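You operate a simulated robot arm through the tools that you are given. There is no shell and no other tool. Be economical: measure what you need, move in short steps, check, and stop when the job is done.

The job below is to be done with a simulated robot arm. You get a single attempt, and the scene is never put back.

TASK
Once the lamp is green, unhook the check box and switch the tester off.
Fine: plug on the ledge, clip on the park post, probe in the ledge cup; leave the guard open and the counters as they are.

Only the result counts: the job must be done as asked and must still hold three seconds after the hand-in. Knocking over, shifting, dropping, spilling or breaking anything else fails it.

THE ROBOT
A 7-joint arm with a two-finger gripper, fixed in place. Base frame: the origin is at the foot of the arm, x ahead of it, y to its left, z up. Lengths are in m, angles in degrees, forces in N, time in s.
With the tool pointing down near the work surface it reaches from about 0.22 to 0.54 m from the base axis. Its first joint turns from -66.0 to 66.0 degrees. Payload 2.45 kg.
The tool frame sits at the grasp point between the pads (the TCP): z along the fingers, y along the line on which they close. The tips reach 0.026 m beyond it. Largest opening 0.096 m; the body of the gripper starts 0.069 m behind the TCP.
Orientation is that of the tool frame in the base frame, as a unit quaternion [w, x, y, z]. With the fingers straight down and closing along the base's y, the tool's x points along the base's -x, its y along +y and its z along -z.

THE INTERFACE
- The arm moves only by the tool apply_moves. Its arguments are lists of equal length, an entry for each row: "delta_rot": the turn, a rotation vector about the tool's x, y, z in rad, a list of three; "delta_pos": the shift along the tool's x, y, z in cm, a list of three; "gripper": the closure in counts, from 0 (fully open) to 255 (shut). In form: {"delta_rot": [[wx, wy, wz], ...], "delta_pos": [[dx, dy, dz], ...], "gripper": [gripper, ...]}. A call has 1 to 20 rows; each row is the pose to reach, as a shift and turn from the pose commanded when the call began, along the tool's axes at that moment. Rows are played at 5 a second. More than 0.05 m and 8.6 degrees between two rows, or a gripper value outside its range, and nothing of the call is played. A pose out of reach is approached as far as the arm can. The call stops where the force on the tool passes 40 N (or 10 N more than at its start, if that is more) or the arm is blocked; 0.2 s more then pass. Each finger halts on what it meets, pressing with about 36 N; the grip force reading is that of the motor and also rises with nothing between the fingers. The clock runs only during rows and for 0.2 s after the last one: add rows that repeat a pose to give the fingers time. It gives the time, the measured TCP pose, the force on the tool (base axes), the opening and the grip force at its end, in the units of the frame above (readings bear some noise), with the torque about the TCP (base axes, N m) and any sound that the robot's microphone picked up.
- Cameras (640 x 400 px; columns grow to the right, rows downward): "scene" is fixed at [0.1669, -0.4017, 1.4125]; the picture's right is [0.70, -0.71, 0.00], its down [-0.48, -0.47, -0.74] and it looks along [0.53, 0.52, -0.67] (base axes); focal length 308 px, centre (320, 200). "wrist" rides on the gripper at [0.082, 0.003, -0.098] in the tool frame; the picture's right is [-0.04, 1.00, 0.00], its down [-0.73, -0.03, -0.68] and it looks along [-0.68, -0.03, 0.73] (tool axes); focal length 256 px, centre (320, 200). There is no depth. A picture from a camera that has moved, and an enlarged one, comes with that camera's place and axes in the base frame and with its lens.
- camera(camera): a new picture of that camera. It takes no simulated time.
- close_up(camera, box): a new picture of the part [left, top, right, bottom] of that camera's present view, enlarged. It takes no simulated time.
- job_done(): hands the job in; it is judged then, once.

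Go step by step. Nothing tells you positions but the pictures and the camera data: compare them with the known pose of the tool, close in by small moves and look again before you grip or let go. The budget is 120 turns and 84 pictures, counting those below and the enlarged ones. Unless the task says otherwise, let go and move clear before handing in, and close with one line.

The tools are called after "Request:" by a JSON object that holds its "api" and its "payload". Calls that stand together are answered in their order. apply_moves: Moves the arm, as the interface text tells. Its arguments: {"type":"object","properties":{"delta_rot":{"type":"array","items":{"type":"array","items":{"type":"number"}}},"delta_pos":{"type":"array","items":{"type":"array","items":{"type":"number"}}},"gripper":{"type":"array","items":{"type":"number"}}},"required":["delta_rot","delta_pos","gripper"]} The other tools are called the same way: camera (camera) takes a picture; close_up (camera, box) takes an enlarged picture of a part of a camera's view; job_done () hands the job in.

At the start:

```text
t: 0.0
eef_pos: [0.4415, 0.1436, 1.1351]
tool_rot: [0.0, 0.0, 1.0, -0.001]
ft_force: [0.2, -0.1, -0.7]
moment: [0.02, -0.03, -0.03]
gripper_width: 0.0959
gripper_force: 0.1
```

scene: 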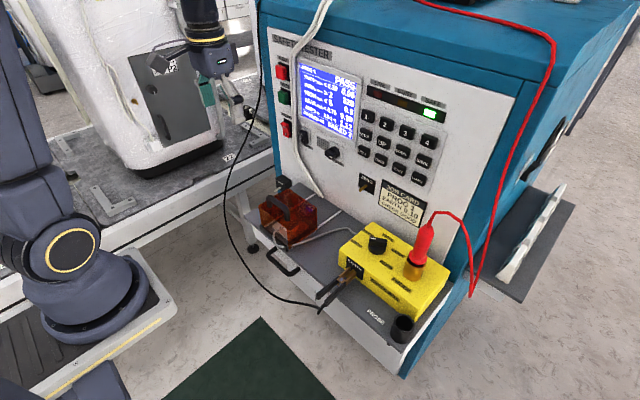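
wrist: 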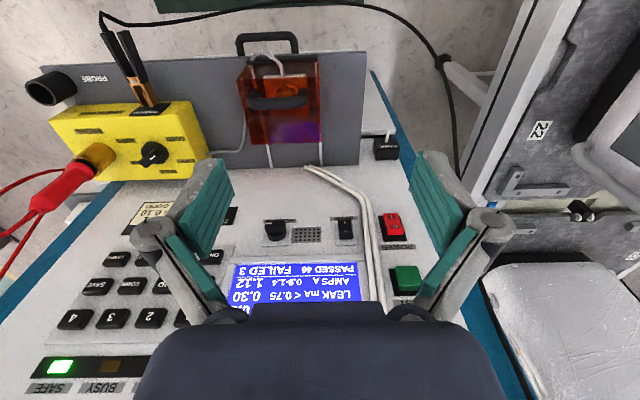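

The lamp strip seems to show a green light, with the check box (yellow), a red probe in it, a black clip on its terminal and a guard box with a plug. I'll look closely first.

Request:
{"api": "close_up", "payload": {"camera": "scene", "box": [220, 160, 480, 360]}}

Request:
{"api": "close_up", "payload": {"camera": "scene", "box": [250, 30, 480, 200]}}

Request:
{"api": "close_up", "payload": {"camera": "wrist", "box": [0, 0, 420, 260]}}

```text
2.00 times, centred on (350, 260) of scene
camera zoom: at [0.1669, -0.4017, 1.4125], right [0.7, -0.71, 0.0], down [-0.48, -0.47, -0.74], along [0.53, 0.52, -0.67], focal length 616 px, centre (260, 80)
```

zoom: 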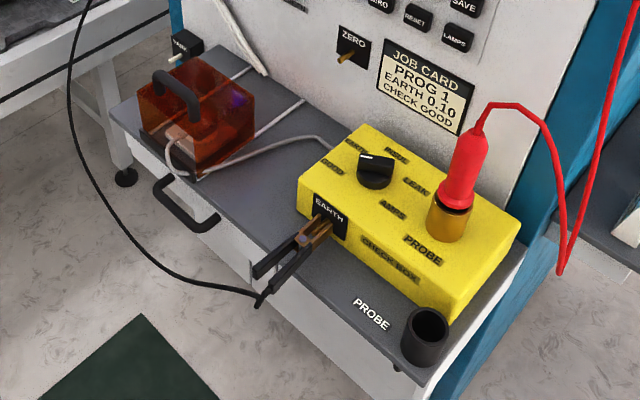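

```text
2.35 times, centred on (365, 115) of scene
camera zoom: at [0.1669, -0.4017, 1.4125], right [0.7, -0.71, 0.0], down [-0.48, -0.47, -0.74], along [0.53, 0.52, -0.67], focal length 725 px, centre (214, 400)
```

zoom: 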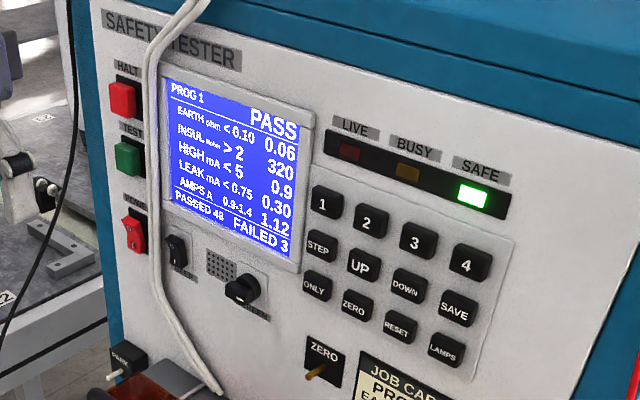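

```text
1.52 times, centred on (210, 130) of wrist
camera zoom: at [0.3591, 0.1467, 1.2341], right [0.04, 1.0, 0.0], down [0.73, -0.03, 0.68], along [0.68, -0.03, -0.73], focal length 390 px, centre (488, 307)
```

zoom: 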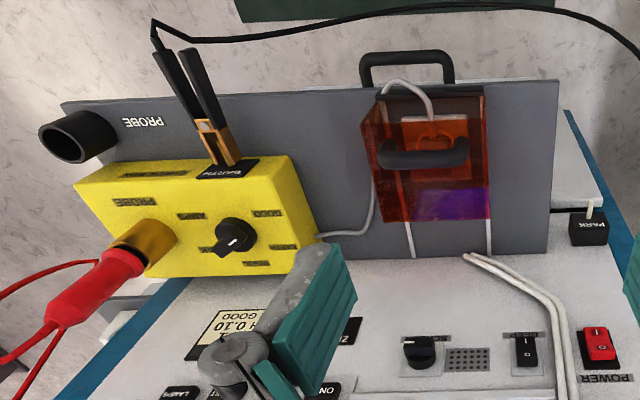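

The SAFE lamp is green. By triangulation the panel is a vertical plane near x=0.69, the power switch is about (0.69, 0.25, 0.945), the probe (0.597, -0.265, 0.88–0.98) and the clip (0.42–0.51, -0.15, 0.80). Next I look closer at the guard and the park post.

Request:
{"api": "close_up", "payload": {"camera": "scene", "box": [230, 170, 340, 280]}}

Request:
{"api": "close_up", "payload": {"camera": "wrist", "box": [220, 20, 420, 170]}}

Request:
{"api": "close_up", "payload": {"camera": "wrist", "box": [20, 0, 220, 130]}}

Request:
{"api": "close_up", "payload": {"camera": "scene", "box": [300, 220, 460, 350]}}

```text
3.64 times, centred on (285, 225) of scene
camera zoom: at [0.1669, -0.4017, 1.4125], right [0.7, -0.71, 0.0], down [-0.48, -0.47, -0.74], along [0.53, 0.52, -0.67], focal length 1121 px, centre (447, 109)
```

zoom: 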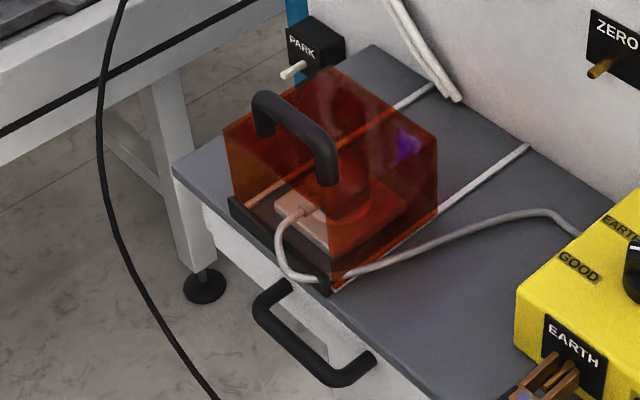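

```text
2.67 times, centred on (320, 95) of wrist
camera zoom: at [0.3591, 0.1467, 1.2341], right [0.04, 1.0, 0.0], down [0.73, -0.03, 0.68], along [0.68, -0.03, -0.73], focal length 683 px, centre (320, 480)
```

zoom: 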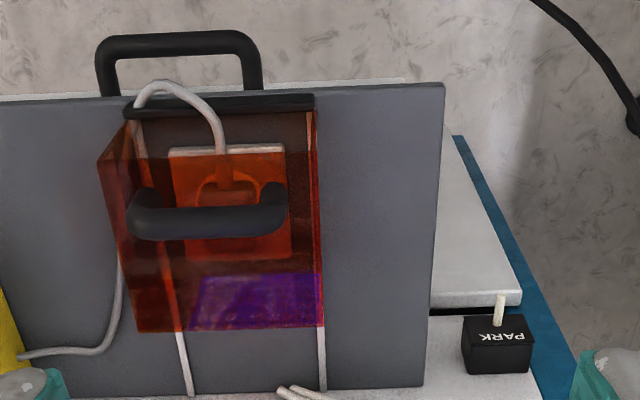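

```text
3.08 times, centred on (120, 65) of wrist
camera zoom: at [0.3591, 0.1467, 1.2341], right [0.04, 1.0, 0.0], down [0.73, -0.03, 0.68], along [0.68, -0.03, -0.73], focal length 788 px, centre (935, 615)
```

zoom: 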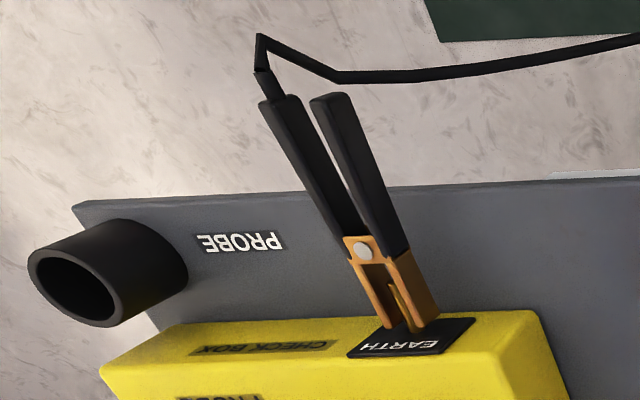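

```text
3.08 times, centred on (380, 285) of scene
camera zoom: at [0.1669, -0.4017, 1.4125], right [0.7, -0.71, 0.0], down [-0.48, -0.47, -0.74], along [0.53, 0.52, -0.67], focal length 948 px, centre (135, -62)
```

zoom: 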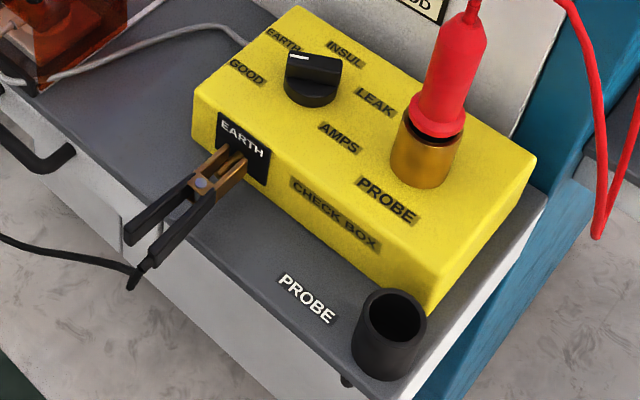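

The guard looks like an orange cover on two rails running back to the panel, with a bar handle along y at about (0.505, 0.05–0.11, 0.865); the plug sits under it. I'll shut the fingers and come down in front of the handle for a nearer look.

Request:
{"api": "apply_moves", "payload": {"delta_rot": [[0, 0, 0], [0, 0, 0], [0, 0, 0], [0, 0, 0], [0, 0, 0], [0, 0, 0], [0, 0, 0]], "delta_pos": [[0.5, -1.5, 3], [1, -3, 6.5], [1.5, -4.5, 10], [2, -6, 13], [2, -6.4, 15], [2, -6.4, 17], [2, -6.4, 17]], "gripper": [80, 160, 255, 255, 255, 255, 255]}}

Request:
{"api": "camera", "payload": {"camera": "wrist"}}

Request:
{"api": "camera", "payload": {"camera": "scene"}}

```text
t: 1.6
eef_pos: [0.4214, 0.0784, 0.966]
tool_rot: [0.001, 0.0, 1.0, 0.001]
ft_force: [0.2, 0.2, -0.2]
moment: [0.0, -0.01, -0.01]
gripper_width: 0.0
gripper_force: 28.4
```

```text
74 pictures are left
camera wrist: at [0.3387, 0.0828, 1.0643], right [0.04, 1.0, 0.0], down [0.73, -0.03, 0.68], along [0.68, -0.03, -0.73], focal length 256 px, centre (320, 200)
```

wrist: 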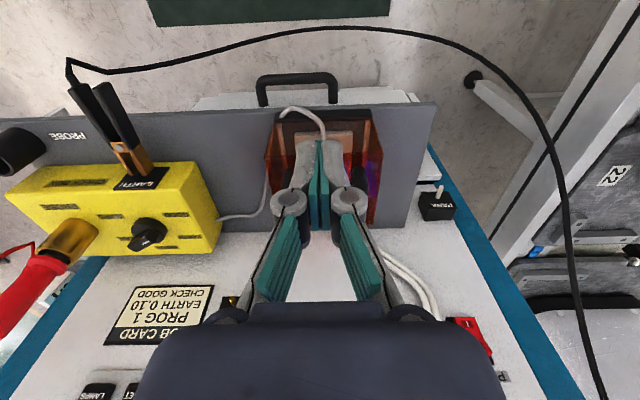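

```text
73 pictures are left
```

scene: 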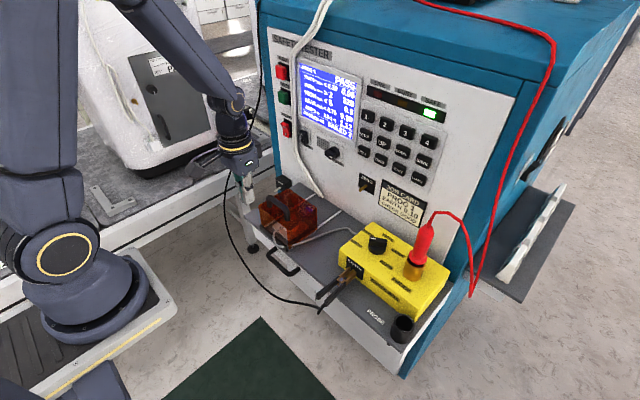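

The closed fingers are just in front of the guard handle. I'll lower so the tips are level with the bar, then push gently toward the panel to see whether it slides.

Request:
{"api": "apply_moves", "payload": {"delta_rot": [[0, 0, 0], [0, 0, 0], [0, 0, 0], [0, 0, 0], [0, 0, 0], [0, 0, 0]], "delta_pos": [[0, 0, 3], [0, 0, 6], [0, 0, 8.8], [-2, 0, 8.8], [-4, 0, 8.8], [-4, 0, 8.8]], "gripper": [255, 255, 255, 255, 255, 255]}}

Request:
{"api": "close_up", "payload": {"camera": "scene", "box": [220, 140, 350, 280]}}

```text
t: 3.0
eef_pos: [0.46, 0.0796, 0.8775]
tool_rot: [0.0, 0.0, 1.0, 0.001]
ft_force: [-0.6, -0.2, 0.0]
moment: [-0.02, 0.0, 0.01]
gripper_width: 0.0
gripper_force: 28.6
```

```text
2.86 times, centred on (285, 210) of scene
camera zoom: at [0.1669, -0.4017, 1.4125], right [0.7, -0.71, 0.0], down [-0.48, -0.47, -0.74], along [0.53, 0.52, -0.67], focal length 881 px, centre (420, 171)
```

zoom: 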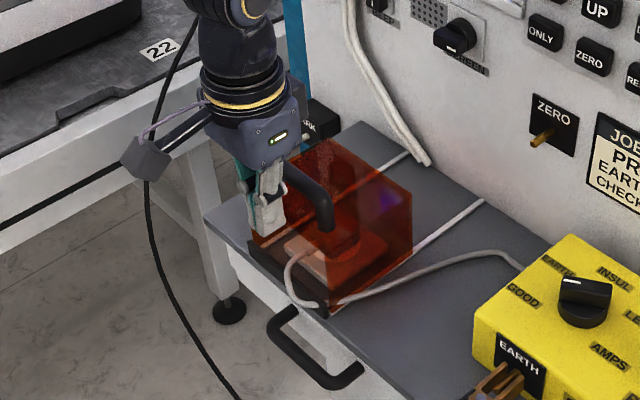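

The fingertips stand just in front of the bar. Pushing forward in small steps now.

Request:
{"api": "apply_moves", "payload": {"delta_rot": [[0, 0, 0], [0, 0, 0], [0, 0, 0], [0, 0, 0], [0, 0, 0], [0, 0, 0]], "delta_pos": [[-1, 0, 0], [-2, 0, 0], [-3, 0, 0], [-4, 0, 0], [-5, 0, 0], [-5, 0, 0]], "gripper": [255, 255, 255, 255, 255, 255]}}

Request:
{"api": "close_up", "payload": {"camera": "scene", "box": [220, 140, 350, 280]}}

```text
t: 4.4
eef_pos: [0.5111, 0.0771, 0.8787]
tool_rot: [0.0, 0.0, 1.0, 0.0]
ft_force: [-0.5, 0.8, -0.6]
moment: [0.02, 0.0, -0.04]
gripper_width: 0.0002
gripper_force: 28.0
```

```text
2.86 times, centred on (285, 210) of scene
camera zoom: at [0.1669, -0.4017, 1.4125], right [0.7, -0.71, 0.0], down [-0.48, -0.47, -0.74], along [0.53, 0.52, -0.67], focal length 881 px, centre (420, 171)
```

zoom: 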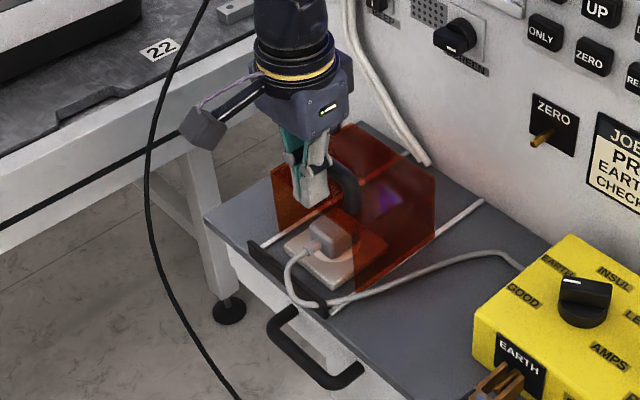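

The guard slides freely and the plug is coming into view. I'll keep pushing until it is well open, watching the force.

Request:
{"api": "apply_moves", "payload": {"delta_rot": [[0, 0, 0], [0, 0, 0], [0, 0, 0], [0, 0, 0], [0, 0, 0], [0, 0, 0], [0, 0, 0]], "delta_pos": [[-1, 0, 0], [-2, 0, 0], [-3, 0, 0], [-4, 0, 0], [-5, 0, 0], [-6, 0, 0], [-6, 0, 0]], "gripper": [255, 255, 255, 255, 255, 255, 255]}}

Request:
{"api": "close_up", "payload": {"camera": "scene", "box": [220, 140, 350, 280]}}

```text
t: 6.0
eef_pos: [0.5717, 0.0793, 0.8761]
tool_rot: [0.001, 0.0, 1.0, 0.0]
ft_force: [-2.3, -0.3, 0.6]
moment: [0.01, 0.01, -0.02]
gripper_width: 0.0061
gripper_force: 29.0
```

```text
2.86 times, centred on (285, 210) of scene
camera zoom: at [0.1669, -0.4017, 1.4125], right [0.7, -0.71, 0.0], down [-0.48, -0.47, -0.74], along [0.53, 0.52, -0.67], focal length 881 px, centre (420, 171)
```

zoom: 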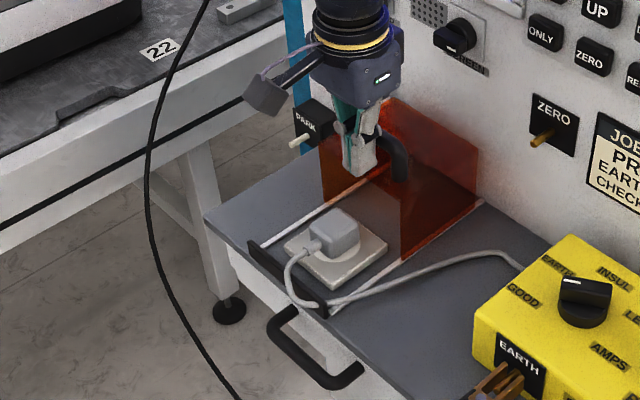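

The plug is exposed. I'll nudge the guard a little further to its stop and check the wrist view.

Request:
{"api": "apply_moves", "payload": {"delta_rot": [[0, 0, 0], [0, 0, 0], [0, 0, 0], [0, 0, 0], [0, 0, 0]], "delta_pos": [[-0.5, 0, 0], [-1, 0, 0], [-1.5, 0, 0], [-2.0, 0, 0], [-2.0, 0, 0]], "gripper": [255, 255, 255, 255, 255]}}

Request:
{"api": "camera", "payload": {"camera": "wrist"}}

Request:
{"api": "camera", "payload": {"camera": "scene"}}

```text
t: 7.2
eef_pos: [0.5898, 0.0779, 0.877]
tool_rot: [-0.002, 0.0, 1.0, 0.0]
ft_force: [-8.0, -0.1, 2.6]
moment: [-0.02, -0.07, 0.01]
gripper_width: 0.0059
gripper_force: 28.9
```

```text
69 pictures are left
camera wrist: at [0.5083, 0.0828, 0.9763], right [0.04, 1.0, 0.0], down [0.74, -0.03, 0.68], along [0.68, -0.03, -0.74], focal length 256 px, centre (320, 200)
```

wrist: 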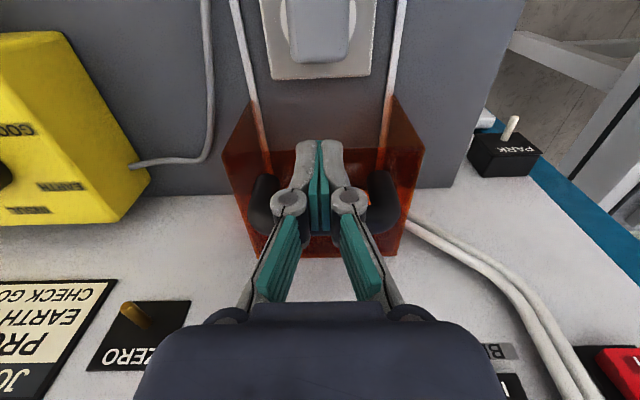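

```text
68 pictures are left
```

scene: 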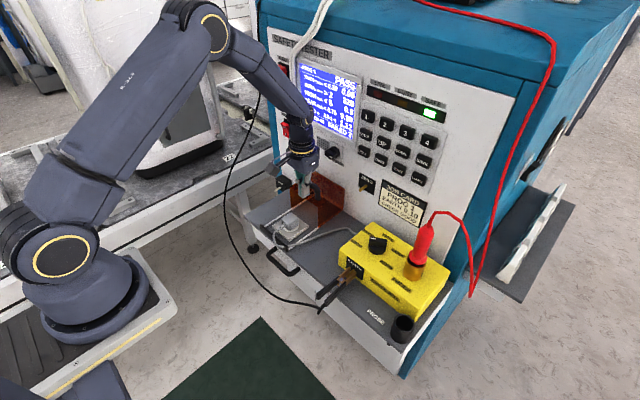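

The guard is at its rear stop with the lamp still green. Now I back off, rise, open the fingers and look down at the plug, which I take to be at about (0.54, 0.08, 0.79).

Request:
{"api": "apply_moves", "payload": {"delta_rot": [[0, 0, 0], [0, 0, 0], [0, 0, 0], [0, 0, 0], [0, 0, 0], [0, 0, 0], [0, 0, 0]], "delta_pos": [[2, 0, 0], [5, 0, 0], [8, 0, -2], [11, 0, -5], [11, 0, -5], [11, 0, -5], [11, 0, -5]], "gripper": [255, 255, 200, 120, 60, 60, 60]}}

Request:
{"api": "camera", "payload": {"camera": "wrist"}}

Request:
{"api": "close_up", "payload": {"camera": "scene", "box": [220, 140, 350, 280]}}

```text
t: 8.8
eef_pos: [0.4821, 0.0783, 0.9269]
tool_rot: [0.001, 0.0, 1.0, 0.0]
ft_force: [0.4, 0.1, 0.1]
moment: [-0.03, -0.04, -0.03]
gripper_width: 0.0736
gripper_force: 0.1
```

```text
67 pictures are left
camera wrist: at [0.3997, 0.0822, 1.0257], right [0.04, 1.0, 0.0], down [0.73, -0.03, 0.68], along [0.68, -0.03, -0.73], focal length 256 px, centre (320, 200)
```

wrist: 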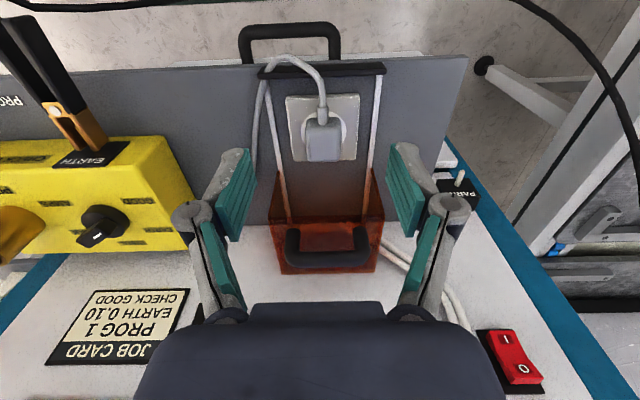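

```text
2.86 times, centred on (285, 210) of scene
camera zoom: at [0.1669, -0.4017, 1.4125], right [0.7, -0.71, 0.0], down [-0.48, -0.47, -0.74], along [0.53, 0.52, -0.67], focal length 881 px, centre (420, 171)
```

zoom: 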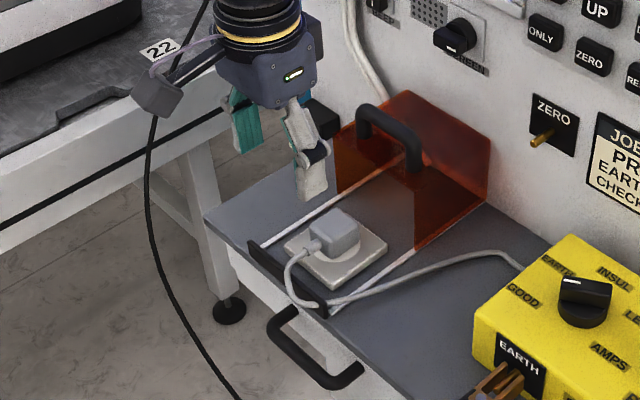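

The plug body is about 0.037 wide at (0.539, 0.080), top near z≈0.79. I'll move above it and lower with the fingers straddling it.

Request:
{"api": "apply_moves", "payload": {"delta_rot": [[0, 0, 0], [0, 0, 0], [0, 0, 0], [0, 0, 0], [0, 0, 0], [0, 0, 0]], "delta_pos": [[-3, 0.1, 2], [-5.6, 0.15, 5], [-5.6, 0.15, 8], [-5.6, 0.15, 10.5], [-5.6, 0.15, 12], [-5.6, 0.15, 12]], "gripper": [60, 60, 60, 60, 60, 60]}}

Request:
{"api": "camera", "payload": {"camera": "wrist"}}

Request:
{"api": "close_up", "payload": {"camera": "scene", "box": [220, 140, 350, 280]}}

```text
t: 10.2
eef_pos: [0.5368, 0.0809, 0.8063]
tool_rot: [-0.001, 0.0, 1.0, 0.0]
ft_force: [0.7, 0.6, 0.2]
moment: [0.0, -0.03, -0.03]
gripper_width: 0.0735
gripper_force: 0.1
```

```text
65 pictures are left
camera wrist: at [0.4553, 0.0848, 0.9056], right [0.04, 1.0, 0.0], down [0.73, -0.03, 0.68], along [0.68, -0.03, -0.73], focal length 256 px, centre (320, 200)
```

wrist: 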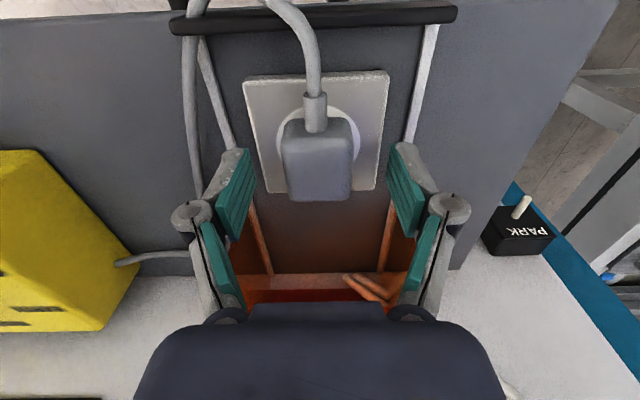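

```text
2.86 times, centred on (285, 210) of scene
camera zoom: at [0.1669, -0.4017, 1.4125], right [0.7, -0.71, 0.0], down [-0.48, -0.47, -0.74], along [0.53, 0.52, -0.67], focal length 881 px, centre (420, 171)
```

zoom: 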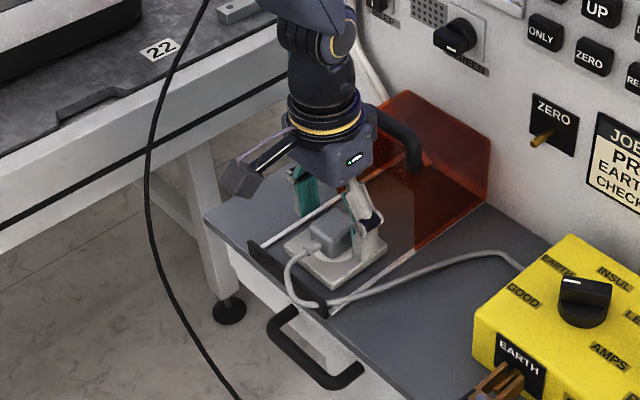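

The fingers straddle the plug well centred. I'll lower about a centimetre and close on it.

Request:
{"api": "apply_moves", "payload": {"delta_rot": [[0, 0, 0], [0, 0, 0], [0, 0, 0], [0, 0, 0], [0, 0, 0], [0, 0, 0], [0, 0, 0]], "delta_pos": [[0, 0, 0.5], [0, 0, 0.9], [0, 0, 0.9], [0, 0, 0.9], [0, 0, 0.9], [0, 0, 0.9], [0, 0, 0.9]], "gripper": [60, 60, 120, 180, 255, 255, 255]}}

Request:
{"api": "camera", "payload": {"camera": "wrist"}}

```text
t: 11.8
eef_pos: [0.5377, 0.08, 0.7979]
tool_rot: [0.001, 0.0, 1.0, 0.0]
ft_force: [0.4, -4.1, 2.2]
moment: [-0.12, 0.02, 0.04]
gripper_width: 0.0351
gripper_force: 36.2
```

```text
63 pictures are left
camera wrist: at [0.4552, 0.0841, 0.8972], right [0.04, 1.0, 0.0], down [0.73, -0.03, 0.68], along [0.68, -0.03, -0.73], focal length 256 px, centre (320, 200)
```

wrist: 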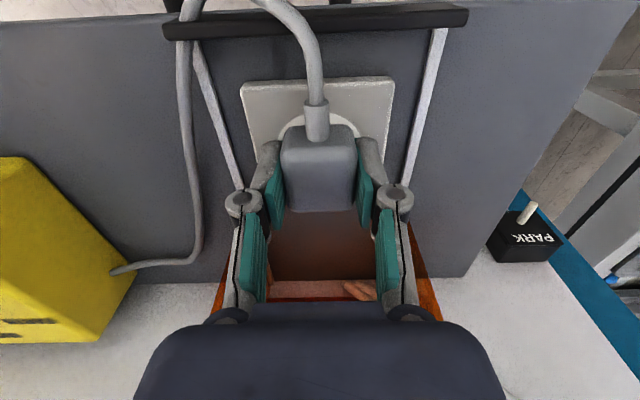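

The plug is gripped at 0.035 width. I'll pull straight up in small steps.

Request:
{"api": "apply_moves", "payload": {"delta_rot": [[0, 0, 0], [0, 0, 0], [0, 0, 0], [0, 0, 0], [0, 0, 0], [0, 0, 0]], "delta_pos": [[0, 0, -0.7], [0, 0, -1.5], [0, 0, -3], [0, 0, -4.5], [0, 0, -6], [0, 0, -6]], "gripper": [255, 255, 255, 255, 255, 255]}}

Request:
{"api": "camera", "payload": {"camera": "wrist"}}

Request:
{"api": "close_up", "payload": {"camera": "scene", "box": [220, 120, 420, 280]}}

```text
t: 13.2
eef_pos: [0.5383, 0.0795, 0.8581]
tool_rot: [0.0, -0.001, 1.0, 0.0]
ft_force: [0.6, 0.1, -1.6]
moment: [-0.01, 0.02, -0.01]
gripper_width: 0.0349
gripper_force: 35.9
heard: snap
```

```text
62 pictures are left
camera wrist: at [0.4552, 0.0842, 0.9572], right [0.04, 1.0, 0.0], down [0.73, -0.03, 0.68], along [0.68, -0.03, -0.73], focal length 256 px, centre (320, 200)
```

wrist: 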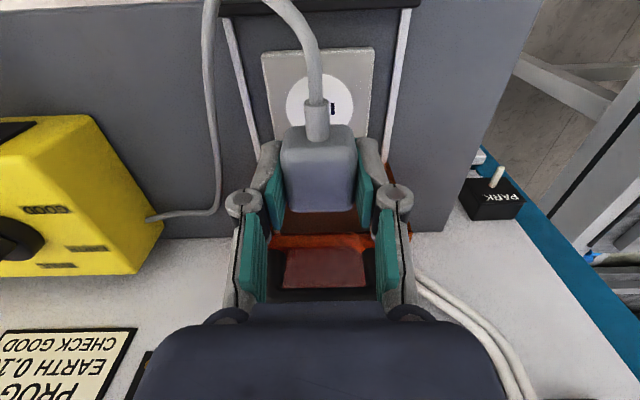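

```text
2.50 times, centred on (320, 200) of scene
camera zoom: at [0.1669, -0.4017, 1.4125], right [0.7, -0.71, 0.0], down [-0.48, -0.47, -0.74], along [0.53, 0.52, -0.67], focal length 771 px, centre (320, 200)
```

zoom: 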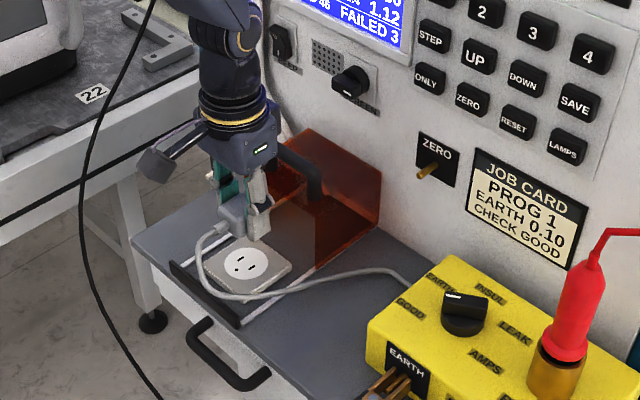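

The socket is empty and the plug is held. The ledge is free between the guard rail and the yellow box (y ≈ -0.11 to 0.02), so I carry it to about (0.56, -0.05).

Request:
{"api": "apply_moves", "payload": {"delta_rot": [[0, 0, 0], [0, 0, 0], [0, 0, 0], [0, 0, 0], [0, 0, 0], [0, 0, 0], [0, 0, 0]], "delta_pos": [[0, -2.5, -1], [0, -5, -1], [-0.5, -7.5, -1], [-1, -10, -1], [-2, -12.5, -1], [-2, -13, -1], [-2, -13, -1]], "gripper": [255, 255, 255, 255, 255, 255, 255]}}

Request:
{"api": "camera", "payload": {"camera": "wrist"}}

Request:
{"api": "close_up", "payload": {"camera": "scene", "box": [230, 120, 430, 280]}}

```text
t: 14.8
eef_pos: [0.5575, -0.0508, 0.8688]
tool_rot: [0.001, 0.0, 1.0, -0.001]
ft_force: [1.1, 0.4, 0.1]
moment: [0.01, 0.0, 0.0]
gripper_width: 0.0352
gripper_force: 36.3
```

```text
60 pictures are left
camera wrist: at [0.4751, -0.0456, 0.9674], right [0.04, 1.0, 0.0], down [0.73, -0.03, 0.68], along [0.68, -0.03, -0.73], focal length 256 px, centre (320, 200)
```

wrist: 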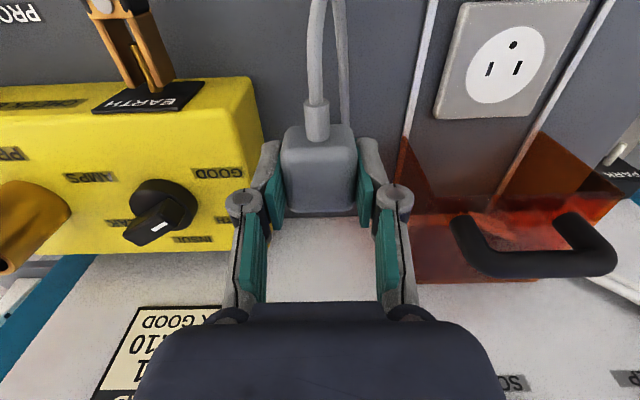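

```text
2.50 times, centred on (330, 200) of scene
camera zoom: at [0.1669, -0.4017, 1.4125], right [0.7, -0.71, 0.0], down [-0.48, -0.47, -0.74], along [0.53, 0.52, -0.67], focal length 771 px, centre (295, 200)
```

zoom: 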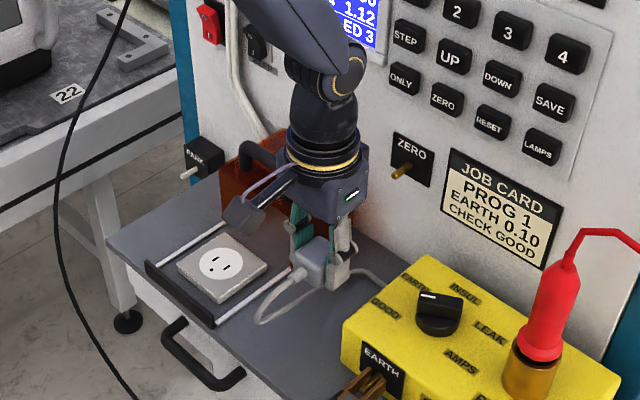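

The gap between box edge (y≈-0.088) and rail (y≈0.03) is best centred at y≈-0.028, so I shift left 2.3 cm and go down to just above the ledge.

Request:
{"api": "apply_moves", "payload": {"delta_rot": [[0, 0, 0], [0, 0, 0], [0, 0, 0], [0, 0, 0], [0, 0, 0]], "delta_pos": [[0, 2.3, 0], [0, 2.3, 2], [0, 2.3, 4], [0, 2.3, 5.8], [0, 2.3, 5.8]], "gripper": [255, 255, 255, 255, 255]}}

Request:
{"api": "close_up", "payload": {"camera": "scene", "box": [270, 180, 350, 250]}}

```text
t: 16.0
eef_pos: [0.5581, -0.0267, 0.8095]
tool_rot: [0.001, 0.0, 1.0, 0.0]
ft_force: [0.0, 0.3, 0.5]
moment: [-0.03, -0.05, -0.02]
gripper_width: 0.0348
gripper_force: 36.3
```

```text
5.71 times, centred on (310, 215) of scene
camera zoom: at [0.1669, -0.4017, 1.4125], right [0.7, -0.71, 0.0], down [-0.48, -0.47, -0.74], along [0.53, 0.52, -0.67], focal length 1761 px, centre (377, 114)
```

zoom: 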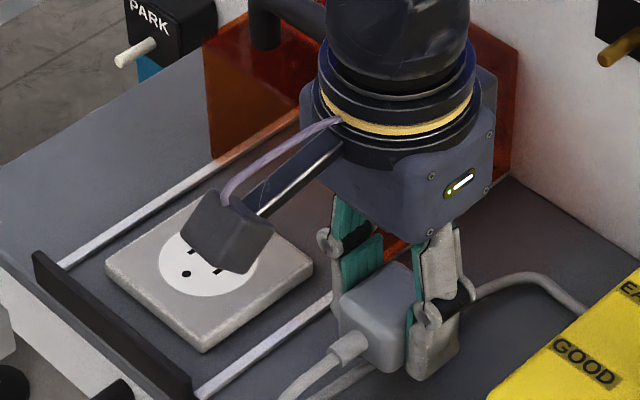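

Still no contact. I'll feel downward in millimetre steps.

Request:
{"api": "apply_moves", "payload": {"delta_rot": [[0, 0, 0], [0, 0, 0], [0, 0, 0], [0, 0, 0], [0, 0, 0]], "delta_pos": [[0, 0, 0.3], [0, 0, 0.6], [0, 0, 0.9], [0, 0, 1.2], [0, 0, 1.2]], "gripper": [255, 255, 255, 255, 255]}}

Request:
{"api": "close_up", "payload": {"camera": "scene", "box": [270, 180, 350, 250]}}

```text
t: 17.2
eef_pos: [0.5585, -0.0267, 0.7981]
tool_rot: [0.0, 0.0, 1.0, 0.0]
ft_force: [0.4, 0.0, -1.2]
moment: [0.04, 0.02, 0.01]
gripper_width: 0.035
gripper_force: 36.2
```

```text
5.71 times, centred on (310, 215) of scene
camera zoom: at [0.1669, -0.4017, 1.4125], right [0.7, -0.71, 0.0], down [-0.48, -0.47, -0.74], along [0.53, 0.52, -0.67], focal length 1761 px, centre (377, 114)
```

zoom: 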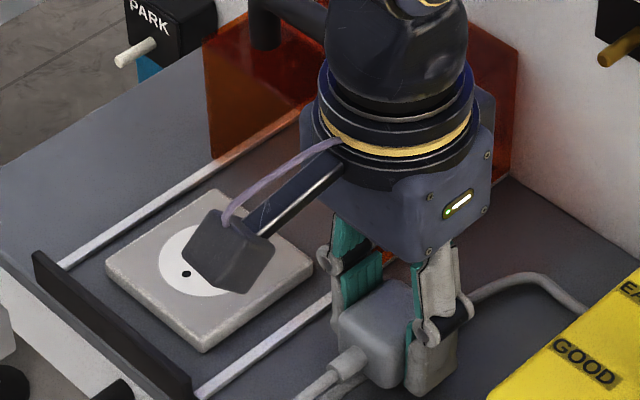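

Request:
{"api": "apply_moves", "payload": {"delta_rot": [[0, 0, 0], [0, 0, 0], [0, 0, 0], [0, 0, 0], [0, 0, 0], [0, 0, 0]], "delta_pos": [[0, 0, 0.2], [0, 0, 0.4], [0, 0, 0.6], [0, 0, 0.8], [0, 0, 1.0], [0, 0, 1.0]], "gripper": [255, 255, 255, 255, 255, 255]}}

Request:
{"api": "close_up", "payload": {"camera": "scene", "box": [270, 180, 350, 250]}}

```text
t: 18.6
eef_pos: [0.5582, -0.0279, 0.7882]
tool_rot: [0.0, 0.0, 1.0, 0.0]
ft_force: [-0.6, 0.3, 0.3]
moment: [-0.01, 0.01, 0.0]
gripper_width: 0.0352
gripper_force: 35.7
```

```text
5.71 times, centred on (310, 215) of scene
camera zoom: at [0.1669, -0.4017, 1.4125], right [0.7, -0.71, 0.0], down [-0.48, -0.47, -0.74], along [0.53, 0.52, -0.67], focal length 1761 px, centre (377, 114)
```

zoom: 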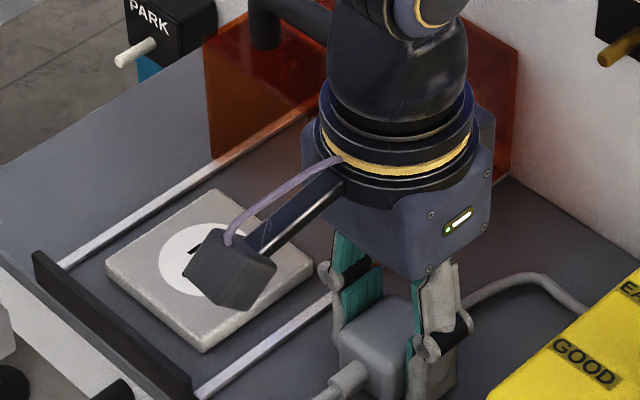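

No contact yet; I continue down carefully.

Request:
{"api": "apply_moves", "payload": {"delta_rot": [[0, 0, 0], [0, 0, 0], [0, 0, 0], [0, 0, 0], [0, 0, 0]], "delta_pos": [[0, 0, 0.2], [0, 0, 0.4], [0, 0, 0.6], [0, 0, 0.8], [0, 0, 0.8]], "gripper": [255, 255, 255, 255, 255]}}

Request:
{"api": "camera", "payload": {"camera": "wrist"}}

Request:
{"api": "close_up", "payload": {"camera": "scene", "box": [270, 180, 350, 250]}}

```text
t: 19.4
eef_pos: [0.5579, -0.0269, 0.7852]
tool_rot: [-0.001, 0.0, 1.0, 0.0]
ft_force: [-5.7, 1.0, 12.4]
moment: [0.0, 0.13, 0.04]
gripper_width: 0.0348
gripper_force: 36.2
stopped in row 3: the force on the tool passed its limit at 46 N (the readings are from after the stop); the commanded pose is now the measured one
```

```text
55 pictures are left
camera wrist: at [0.4752, -0.023, 0.8851], right [0.04, 1.0, 0.0], down [0.73, -0.03, 0.68], along [0.68, -0.03, -0.73], focal length 256 px, centre (320, 200)
```

wrist: 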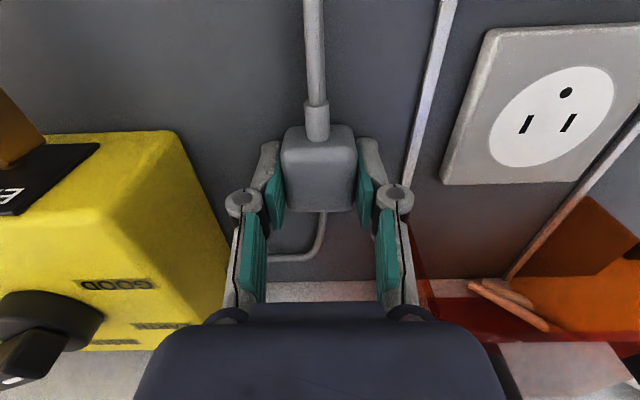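

```text
5.71 times, centred on (310, 215) of scene
camera zoom: at [0.1666, -0.4017, 1.4125], right [0.7, -0.71, 0.0], down [-0.48, -0.47, -0.74], along [0.53, 0.52, -0.67], focal length 1761 px, centre (377, 114)
```

zoom: 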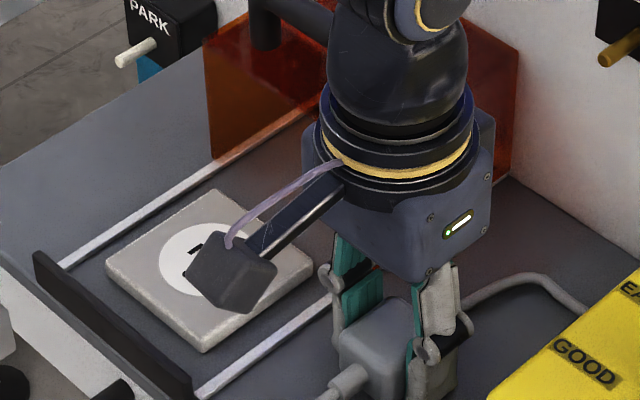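

The plug's prongs are on the ledge. I ease off a millimetre, open to about 0.055, and rise.

Request:
{"api": "apply_moves", "payload": {"delta_rot": [[0, 0, 0], [0, 0, 0], [0, 0, 0], [0, 0, 0], [0, 0, 0], [0, 0, 0], [0, 0, 0], [0, 0, 0], [0, 0, 0]], "delta_pos": [[0, 0, -0.1], [0, 0, -0.1], [0, 0, -0.1], [0, 0, -0.1], [0, 0, -1], [0, 0, -3], [0, 0, -6], [0, 0, -10], [0, 0, -10]], "gripper": [220, 160, 105, 105, 105, 105, 105, 105, 105]}}

Request:
{"api": "camera", "payload": {"camera": "wrist"}}

Request:
{"api": "camera", "payload": {"camera": "scene"}}

```text
t: 21.4
eef_pos: [0.5574, -0.0263, 0.8873]
tool_rot: [0.0, 0.0, 1.0, 0.0]
ft_force: [-0.3, -0.4, 0.1]
moment: [-0.01, 0.0, -0.02]
gripper_width: 0.0563
gripper_force: 0.0
```

```text
53 pictures are left
camera wrist: at [0.4752, -0.0224, 0.9855], right [0.04, 1.0, 0.0], down [0.73, -0.03, 0.68], along [0.68, -0.03, -0.73], focal length 256 px, centre (320, 200)
```

wrist: 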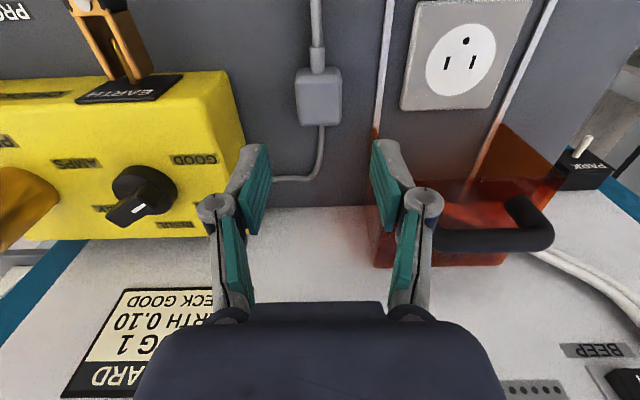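

```text
52 pictures are left
```

scene: 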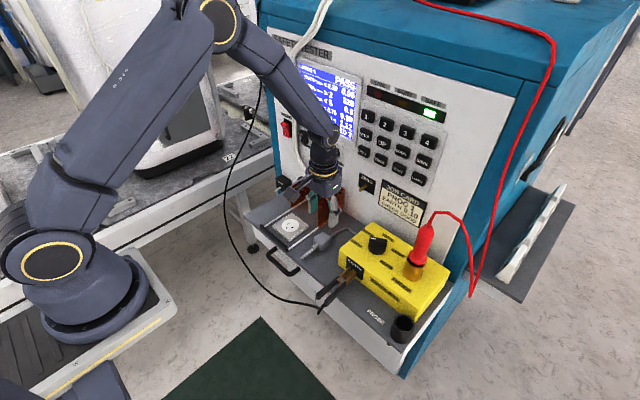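

The plug stands on the ledge and the lamp is still green. Next is the probe: I rise, back off and tilt the fingers about 60° forward so the lead clears the gripper, stopping short of the probe for a look.

Request:
{"api": "apply_moves", "payload": {"delta_rot": [[0, 0, 0], [0, -0.1, 0], [0, -0.2, 0], [0, -0.35, 0], [0, -0.5, 0], [0, -0.65, 0], [0, -0.8, 0], [0, -0.95, 0], [0, -1.05, 0], [0, -1.05, 0]], "delta_pos": [[2, 0, -3], [4, -2, -6], [7, -5, -8], [8, -8, -8], [8, -11.5, -8], [8, -15, -8], [8, -18.5, -8], [8, -22, -7], [8, -23.8, -6], [8, -23.8, -6]], "gripper": [105, 105, 105, 105, 105, 105, 90, 90, 90, 90]}}

Request:
{"api": "camera", "payload": {"camera": "wrist"}}

Request:
{"api": "camera", "payload": {"camera": "scene"}}

```text
t: 23.6
eef_pos: [0.4783, -0.2644, 0.9458]
tool_rot: [0.502, 0.0, 0.865, -0.001]
ft_force: [-1.1, -0.2, 0.2]
moment: [0.01, -0.02, -0.03]
gripper_width: 0.0619
gripper_force: 0.1
out of reach, approached as far as the arm can: row 6
```

```text
51 pictures are left
camera wrist: at [0.3513, -0.2607, 0.9244], right [0.02, 1.0, 0.03], down [-0.22, -0.03, 0.97], along [0.97, -0.03, 0.22], focal length 256 px, centre (320, 200)
```

wrist: 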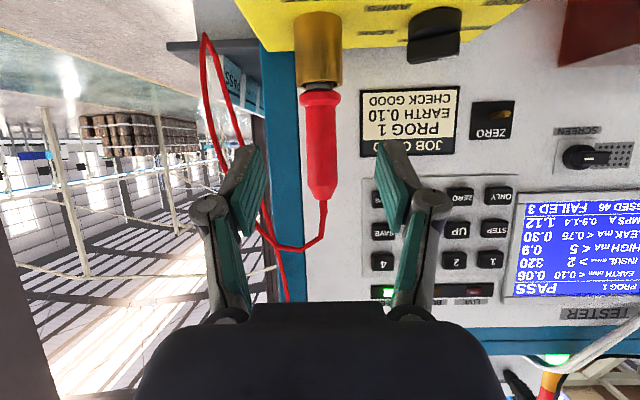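

```text
50 pictures are left
```

scene: 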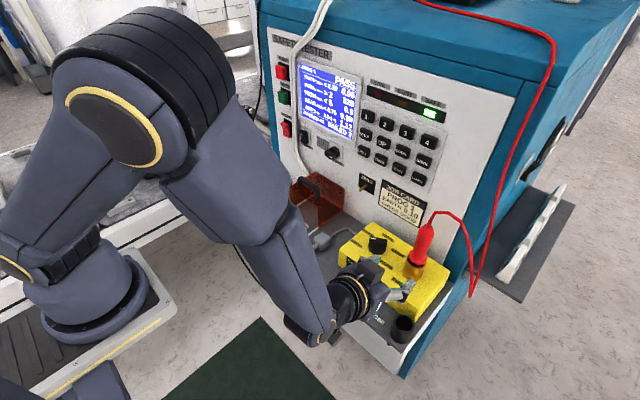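

The probe handle is clear: y≈-0.266, z from 0.88 to 0.973, diameter ≈0.032, with the lead going off the top. I advance to (0.597, -0.266, 0.925) with the fingers around it.

Request:
{"api": "apply_moves", "payload": {"delta_rot": [[0, 0, 0], [0, 0, 0], [0, 0, 0], [0, 0, 0], [0, 0, 0]], "delta_pos": [[-1.4, -0.1, 3.8], [-2.7, -0.15, 7.5], [-3.6, -0.15, 9.8], [-4.0, -0.15, 11.0], [-4.0, -0.15, 11.0]], "gripper": [90, 90, 90, 90, 90]}}

Request:
{"api": "camera", "payload": {"camera": "wrist"}}

Request:
{"api": "close_up", "payload": {"camera": "scene", "box": [310, 180, 490, 360]}}

```text
t: 24.8
eef_pos: [0.5932, -0.2677, 0.926]
tool_rot: [0.5, 0.0, 0.866, 0.0]
ft_force: [0.4, 1.2, -0.7]
moment: [0.0, 0.02, -0.03]
gripper_width: 0.0624
gripper_force: 0.1
```

```text
49 pictures are left
camera wrist: at [0.4671, -0.2626, 0.9045], right [0.02, 1.0, 0.03], down [-0.22, -0.03, 0.97], along [0.97, -0.03, 0.22], focal length 256 px, centre (320, 200)
```

wrist: 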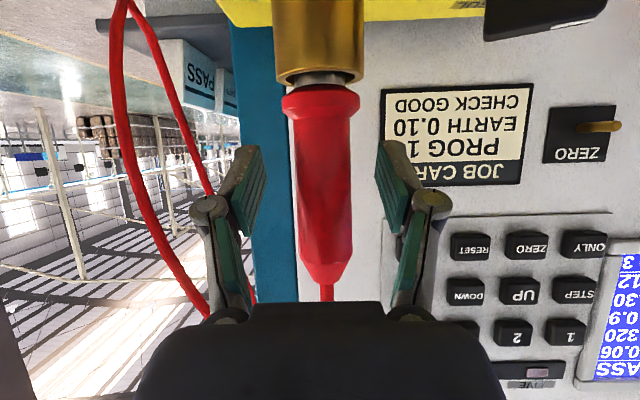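

```text
2.22 times, centred on (400, 270) of scene
camera zoom: at [0.1669, -0.4017, 1.4125], right [0.7, -0.71, 0.0], down [-0.48, -0.47, -0.74], along [0.53, 0.52, -0.67], focal length 685 px, centre (142, 44)
```

zoom: 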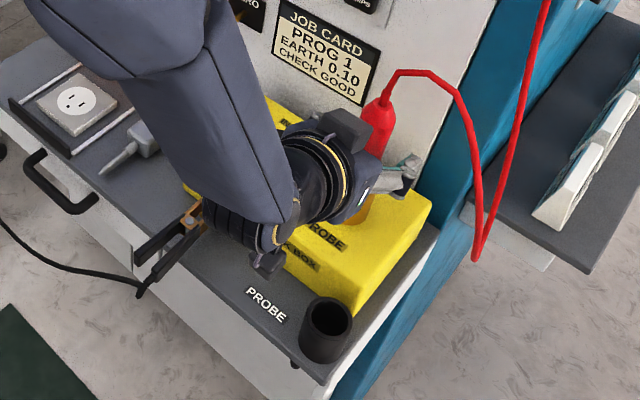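

The probe is nearly centred, about 0.7 cm beyond the TCP. I move in that last bit and close on it.

Request:
{"api": "apply_moves", "payload": {"delta_rot": [[0, 0, 0], [0, 0, 0], [0, 0, 0], [0, 0, 0], [0, 0, 0], [0, 0, 0], [0, 0, 0]], "delta_pos": [[-0.35, 0.1, 0.6], [-0.35, 0.15, 0.6], [-0.35, 0.15, 0.6], [-0.35, 0.15, 0.6], [-0.35, 0.15, 0.6], [-0.35, 0.15, 0.6], [-0.35, 0.15, 0.6]], "gripper": [90, 90, 140, 190, 255, 255, 255]}}

Request:
{"api": "camera", "payload": {"camera": "wrist"}}

```text
t: 26.4
eef_pos: [0.6001, -0.2652, 0.9248]
tool_rot: [0.501, 0.001, 0.865, -0.001]
ft_force: [-0.1, 1.0, 0.3]
moment: [0.05, 0.01, 0.02]
gripper_width: 0.0266
gripper_force: 35.5
```

```text
47 pictures are left
camera wrist: at [0.4736, -0.2611, 0.9046], right [0.02, 1.0, 0.03], down [-0.22, -0.03, 0.97], along [0.97, -0.03, 0.22], focal length 256 px, centre (320, 200)
```

wrist: 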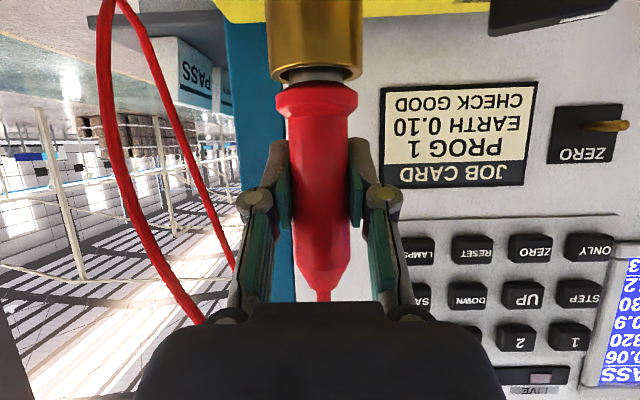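

The probe is held (0.0266 wide). I pull it straight up.

Request:
{"api": "apply_moves", "payload": {"delta_rot": [[0, 0, 0], [0, 0, 0], [0, 0, 0], [0, 0, 0], [0, 0, 0], [0, 0, 0]], "delta_pos": [[-0.87, 0, -0.5], [-1.73, 0, -1], [-3.46, 0, -2], [-5.2, 0, -3], [-6.93, 0, -4], [-6.93, 0, -4]], "gripper": [255, 255, 255, 255, 255, 255]}}

Request:
{"api": "camera", "payload": {"camera": "wrist"}}

Request:
{"api": "close_up", "payload": {"camera": "scene", "box": [310, 140, 490, 360]}}

```text
t: 27.8
eef_pos: [0.6008, -0.2651, 1.0048]
tool_rot: [0.501, 0.0, 0.865, 0.0]
ft_force: [0.0, 0.8, -0.2]
moment: [0.0, 0.0, 0.0]
gripper_width: 0.0266
gripper_force: 36.0
```

```text
46 pictures are left
camera wrist: at [0.4735, -0.2607, 0.9841], right [0.02, 1.0, 0.03], down [-0.22, -0.03, 0.97], along [0.97, -0.03, 0.22], focal length 256 px, centre (320, 200)
```

wrist: 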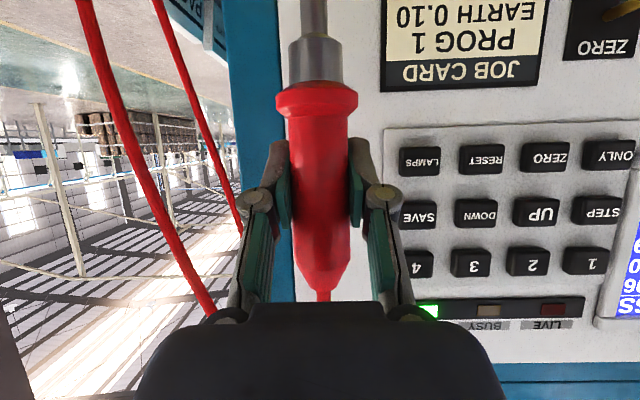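

```text
1.82 times, centred on (400, 250) of scene
camera zoom: at [0.1669, -0.4017, 1.4125], right [0.7, -0.71, 0.0], down [-0.48, -0.47, -0.74], along [0.53, 0.52, -0.67], focal length 560 px, centre (174, 109)
```

zoom: 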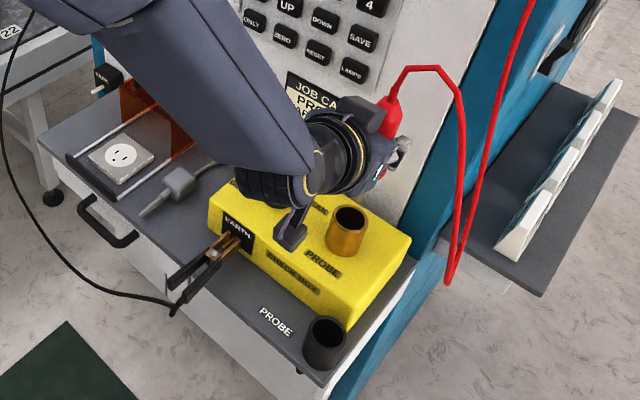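

The socket on the box is empty and the probe hangs from the fingers. I'll zoom on the tip to see where it ends, and on the cup.

Request:
{"api": "close_up", "payload": {"camera": "scene", "box": [390, 180, 450, 240]}}

Request:
{"api": "close_up", "payload": {"camera": "scene", "box": [370, 290, 430, 350]}}

```text
6.67 times, centred on (420, 210) of scene
camera zoom: at [0.1669, -0.4017, 1.4125], right [0.7, -0.71, 0.0], down [-0.48, -0.47, -0.74], along [0.53, 0.52, -0.67], focal length 2055 px, centre (-347, 133)
```

zoom: 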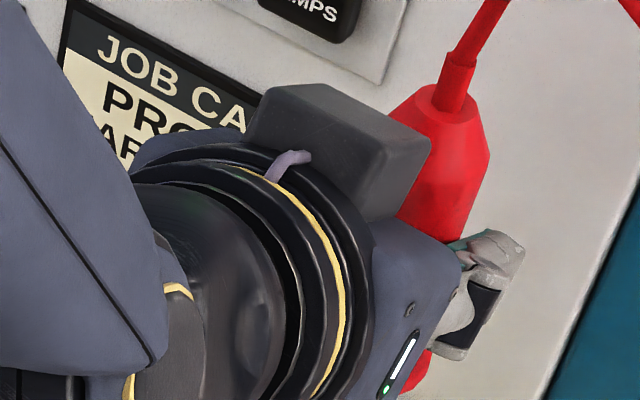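

```text
6.67 times, centred on (400, 320) of scene
camera zoom: at [0.1669, -0.4017, 1.4125], right [0.7, -0.71, 0.0], down [-0.48, -0.47, -0.74], along [0.53, 0.52, -0.67], focal length 2055 px, centre (-213, -600)
```

zoom: 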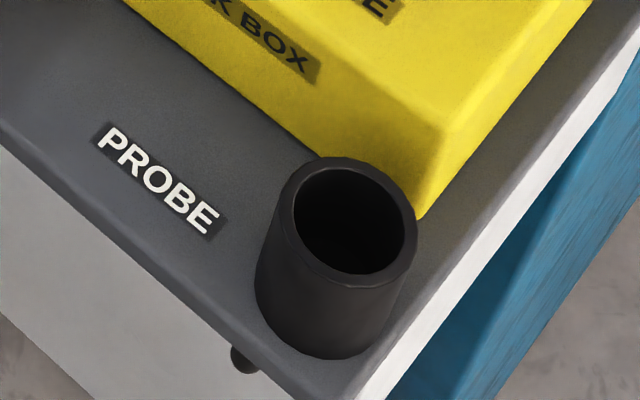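

The cup is centred near (0.496, -0.317) with its rim at z≈0.81, inner diameter about 0.034. I lift a little more and carry the probe above it.

Request:
{"api": "apply_moves", "payload": {"delta_rot": [[0, 0, 0], [0, 0, 0], [0, 0, 0], [0, 0, 0], [0, 0, 0], [0, 0, 0]], "delta_pos": [[-1.73, 0, -1], [-3.46, 0, -2], [-1.81, -1.7, -4.86], [-0.11, -3.4, -7.8], [1.58, -5.1, -10.73], [1.58, -5.1, -10.73]], "gripper": [255, 255, 255, 255, 255, 255]}}

Request:
{"api": "camera", "payload": {"camera": "wrist"}}

Request:
{"api": "close_up", "payload": {"camera": "scene", "box": [320, 200, 480, 350]}}

```text
t: 29.2
eef_pos: [0.4992, -0.3159, 1.0448]
tool_rot: [0.502, 0.0, 0.865, 0.0]
ft_force: [-0.3, -0.1, -0.5]
moment: [-0.02, -0.01, -0.02]
gripper_width: 0.027
gripper_force: 36.4
```

```text
42 pictures are left
camera wrist: at [0.3725, -0.3121, 1.0246], right [0.02, 1.0, 0.03], down [-0.22, -0.03, 0.97], along [0.97, -0.03, 0.22], focal length 256 px, centre (320, 200)
```

wrist: 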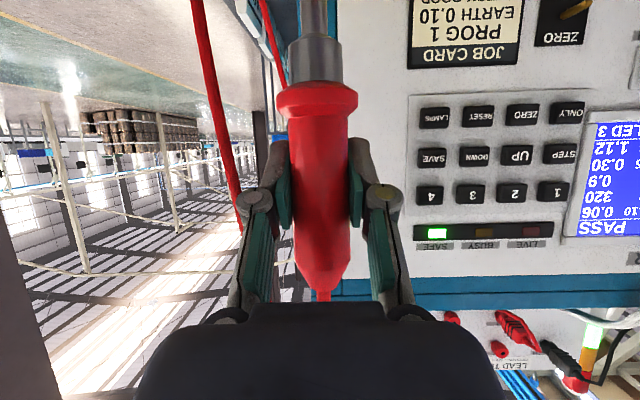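

```text
2.67 times, centred on (400, 275) of scene
camera zoom: at [0.1669, -0.4017, 1.4125], right [0.7, -0.71, 0.0], down [-0.48, -0.47, -0.74], along [0.53, 0.52, -0.67], focal length 822 px, centre (107, 0)
```

zoom: 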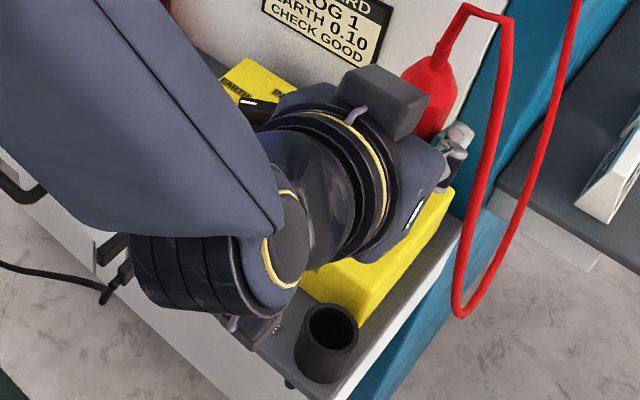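

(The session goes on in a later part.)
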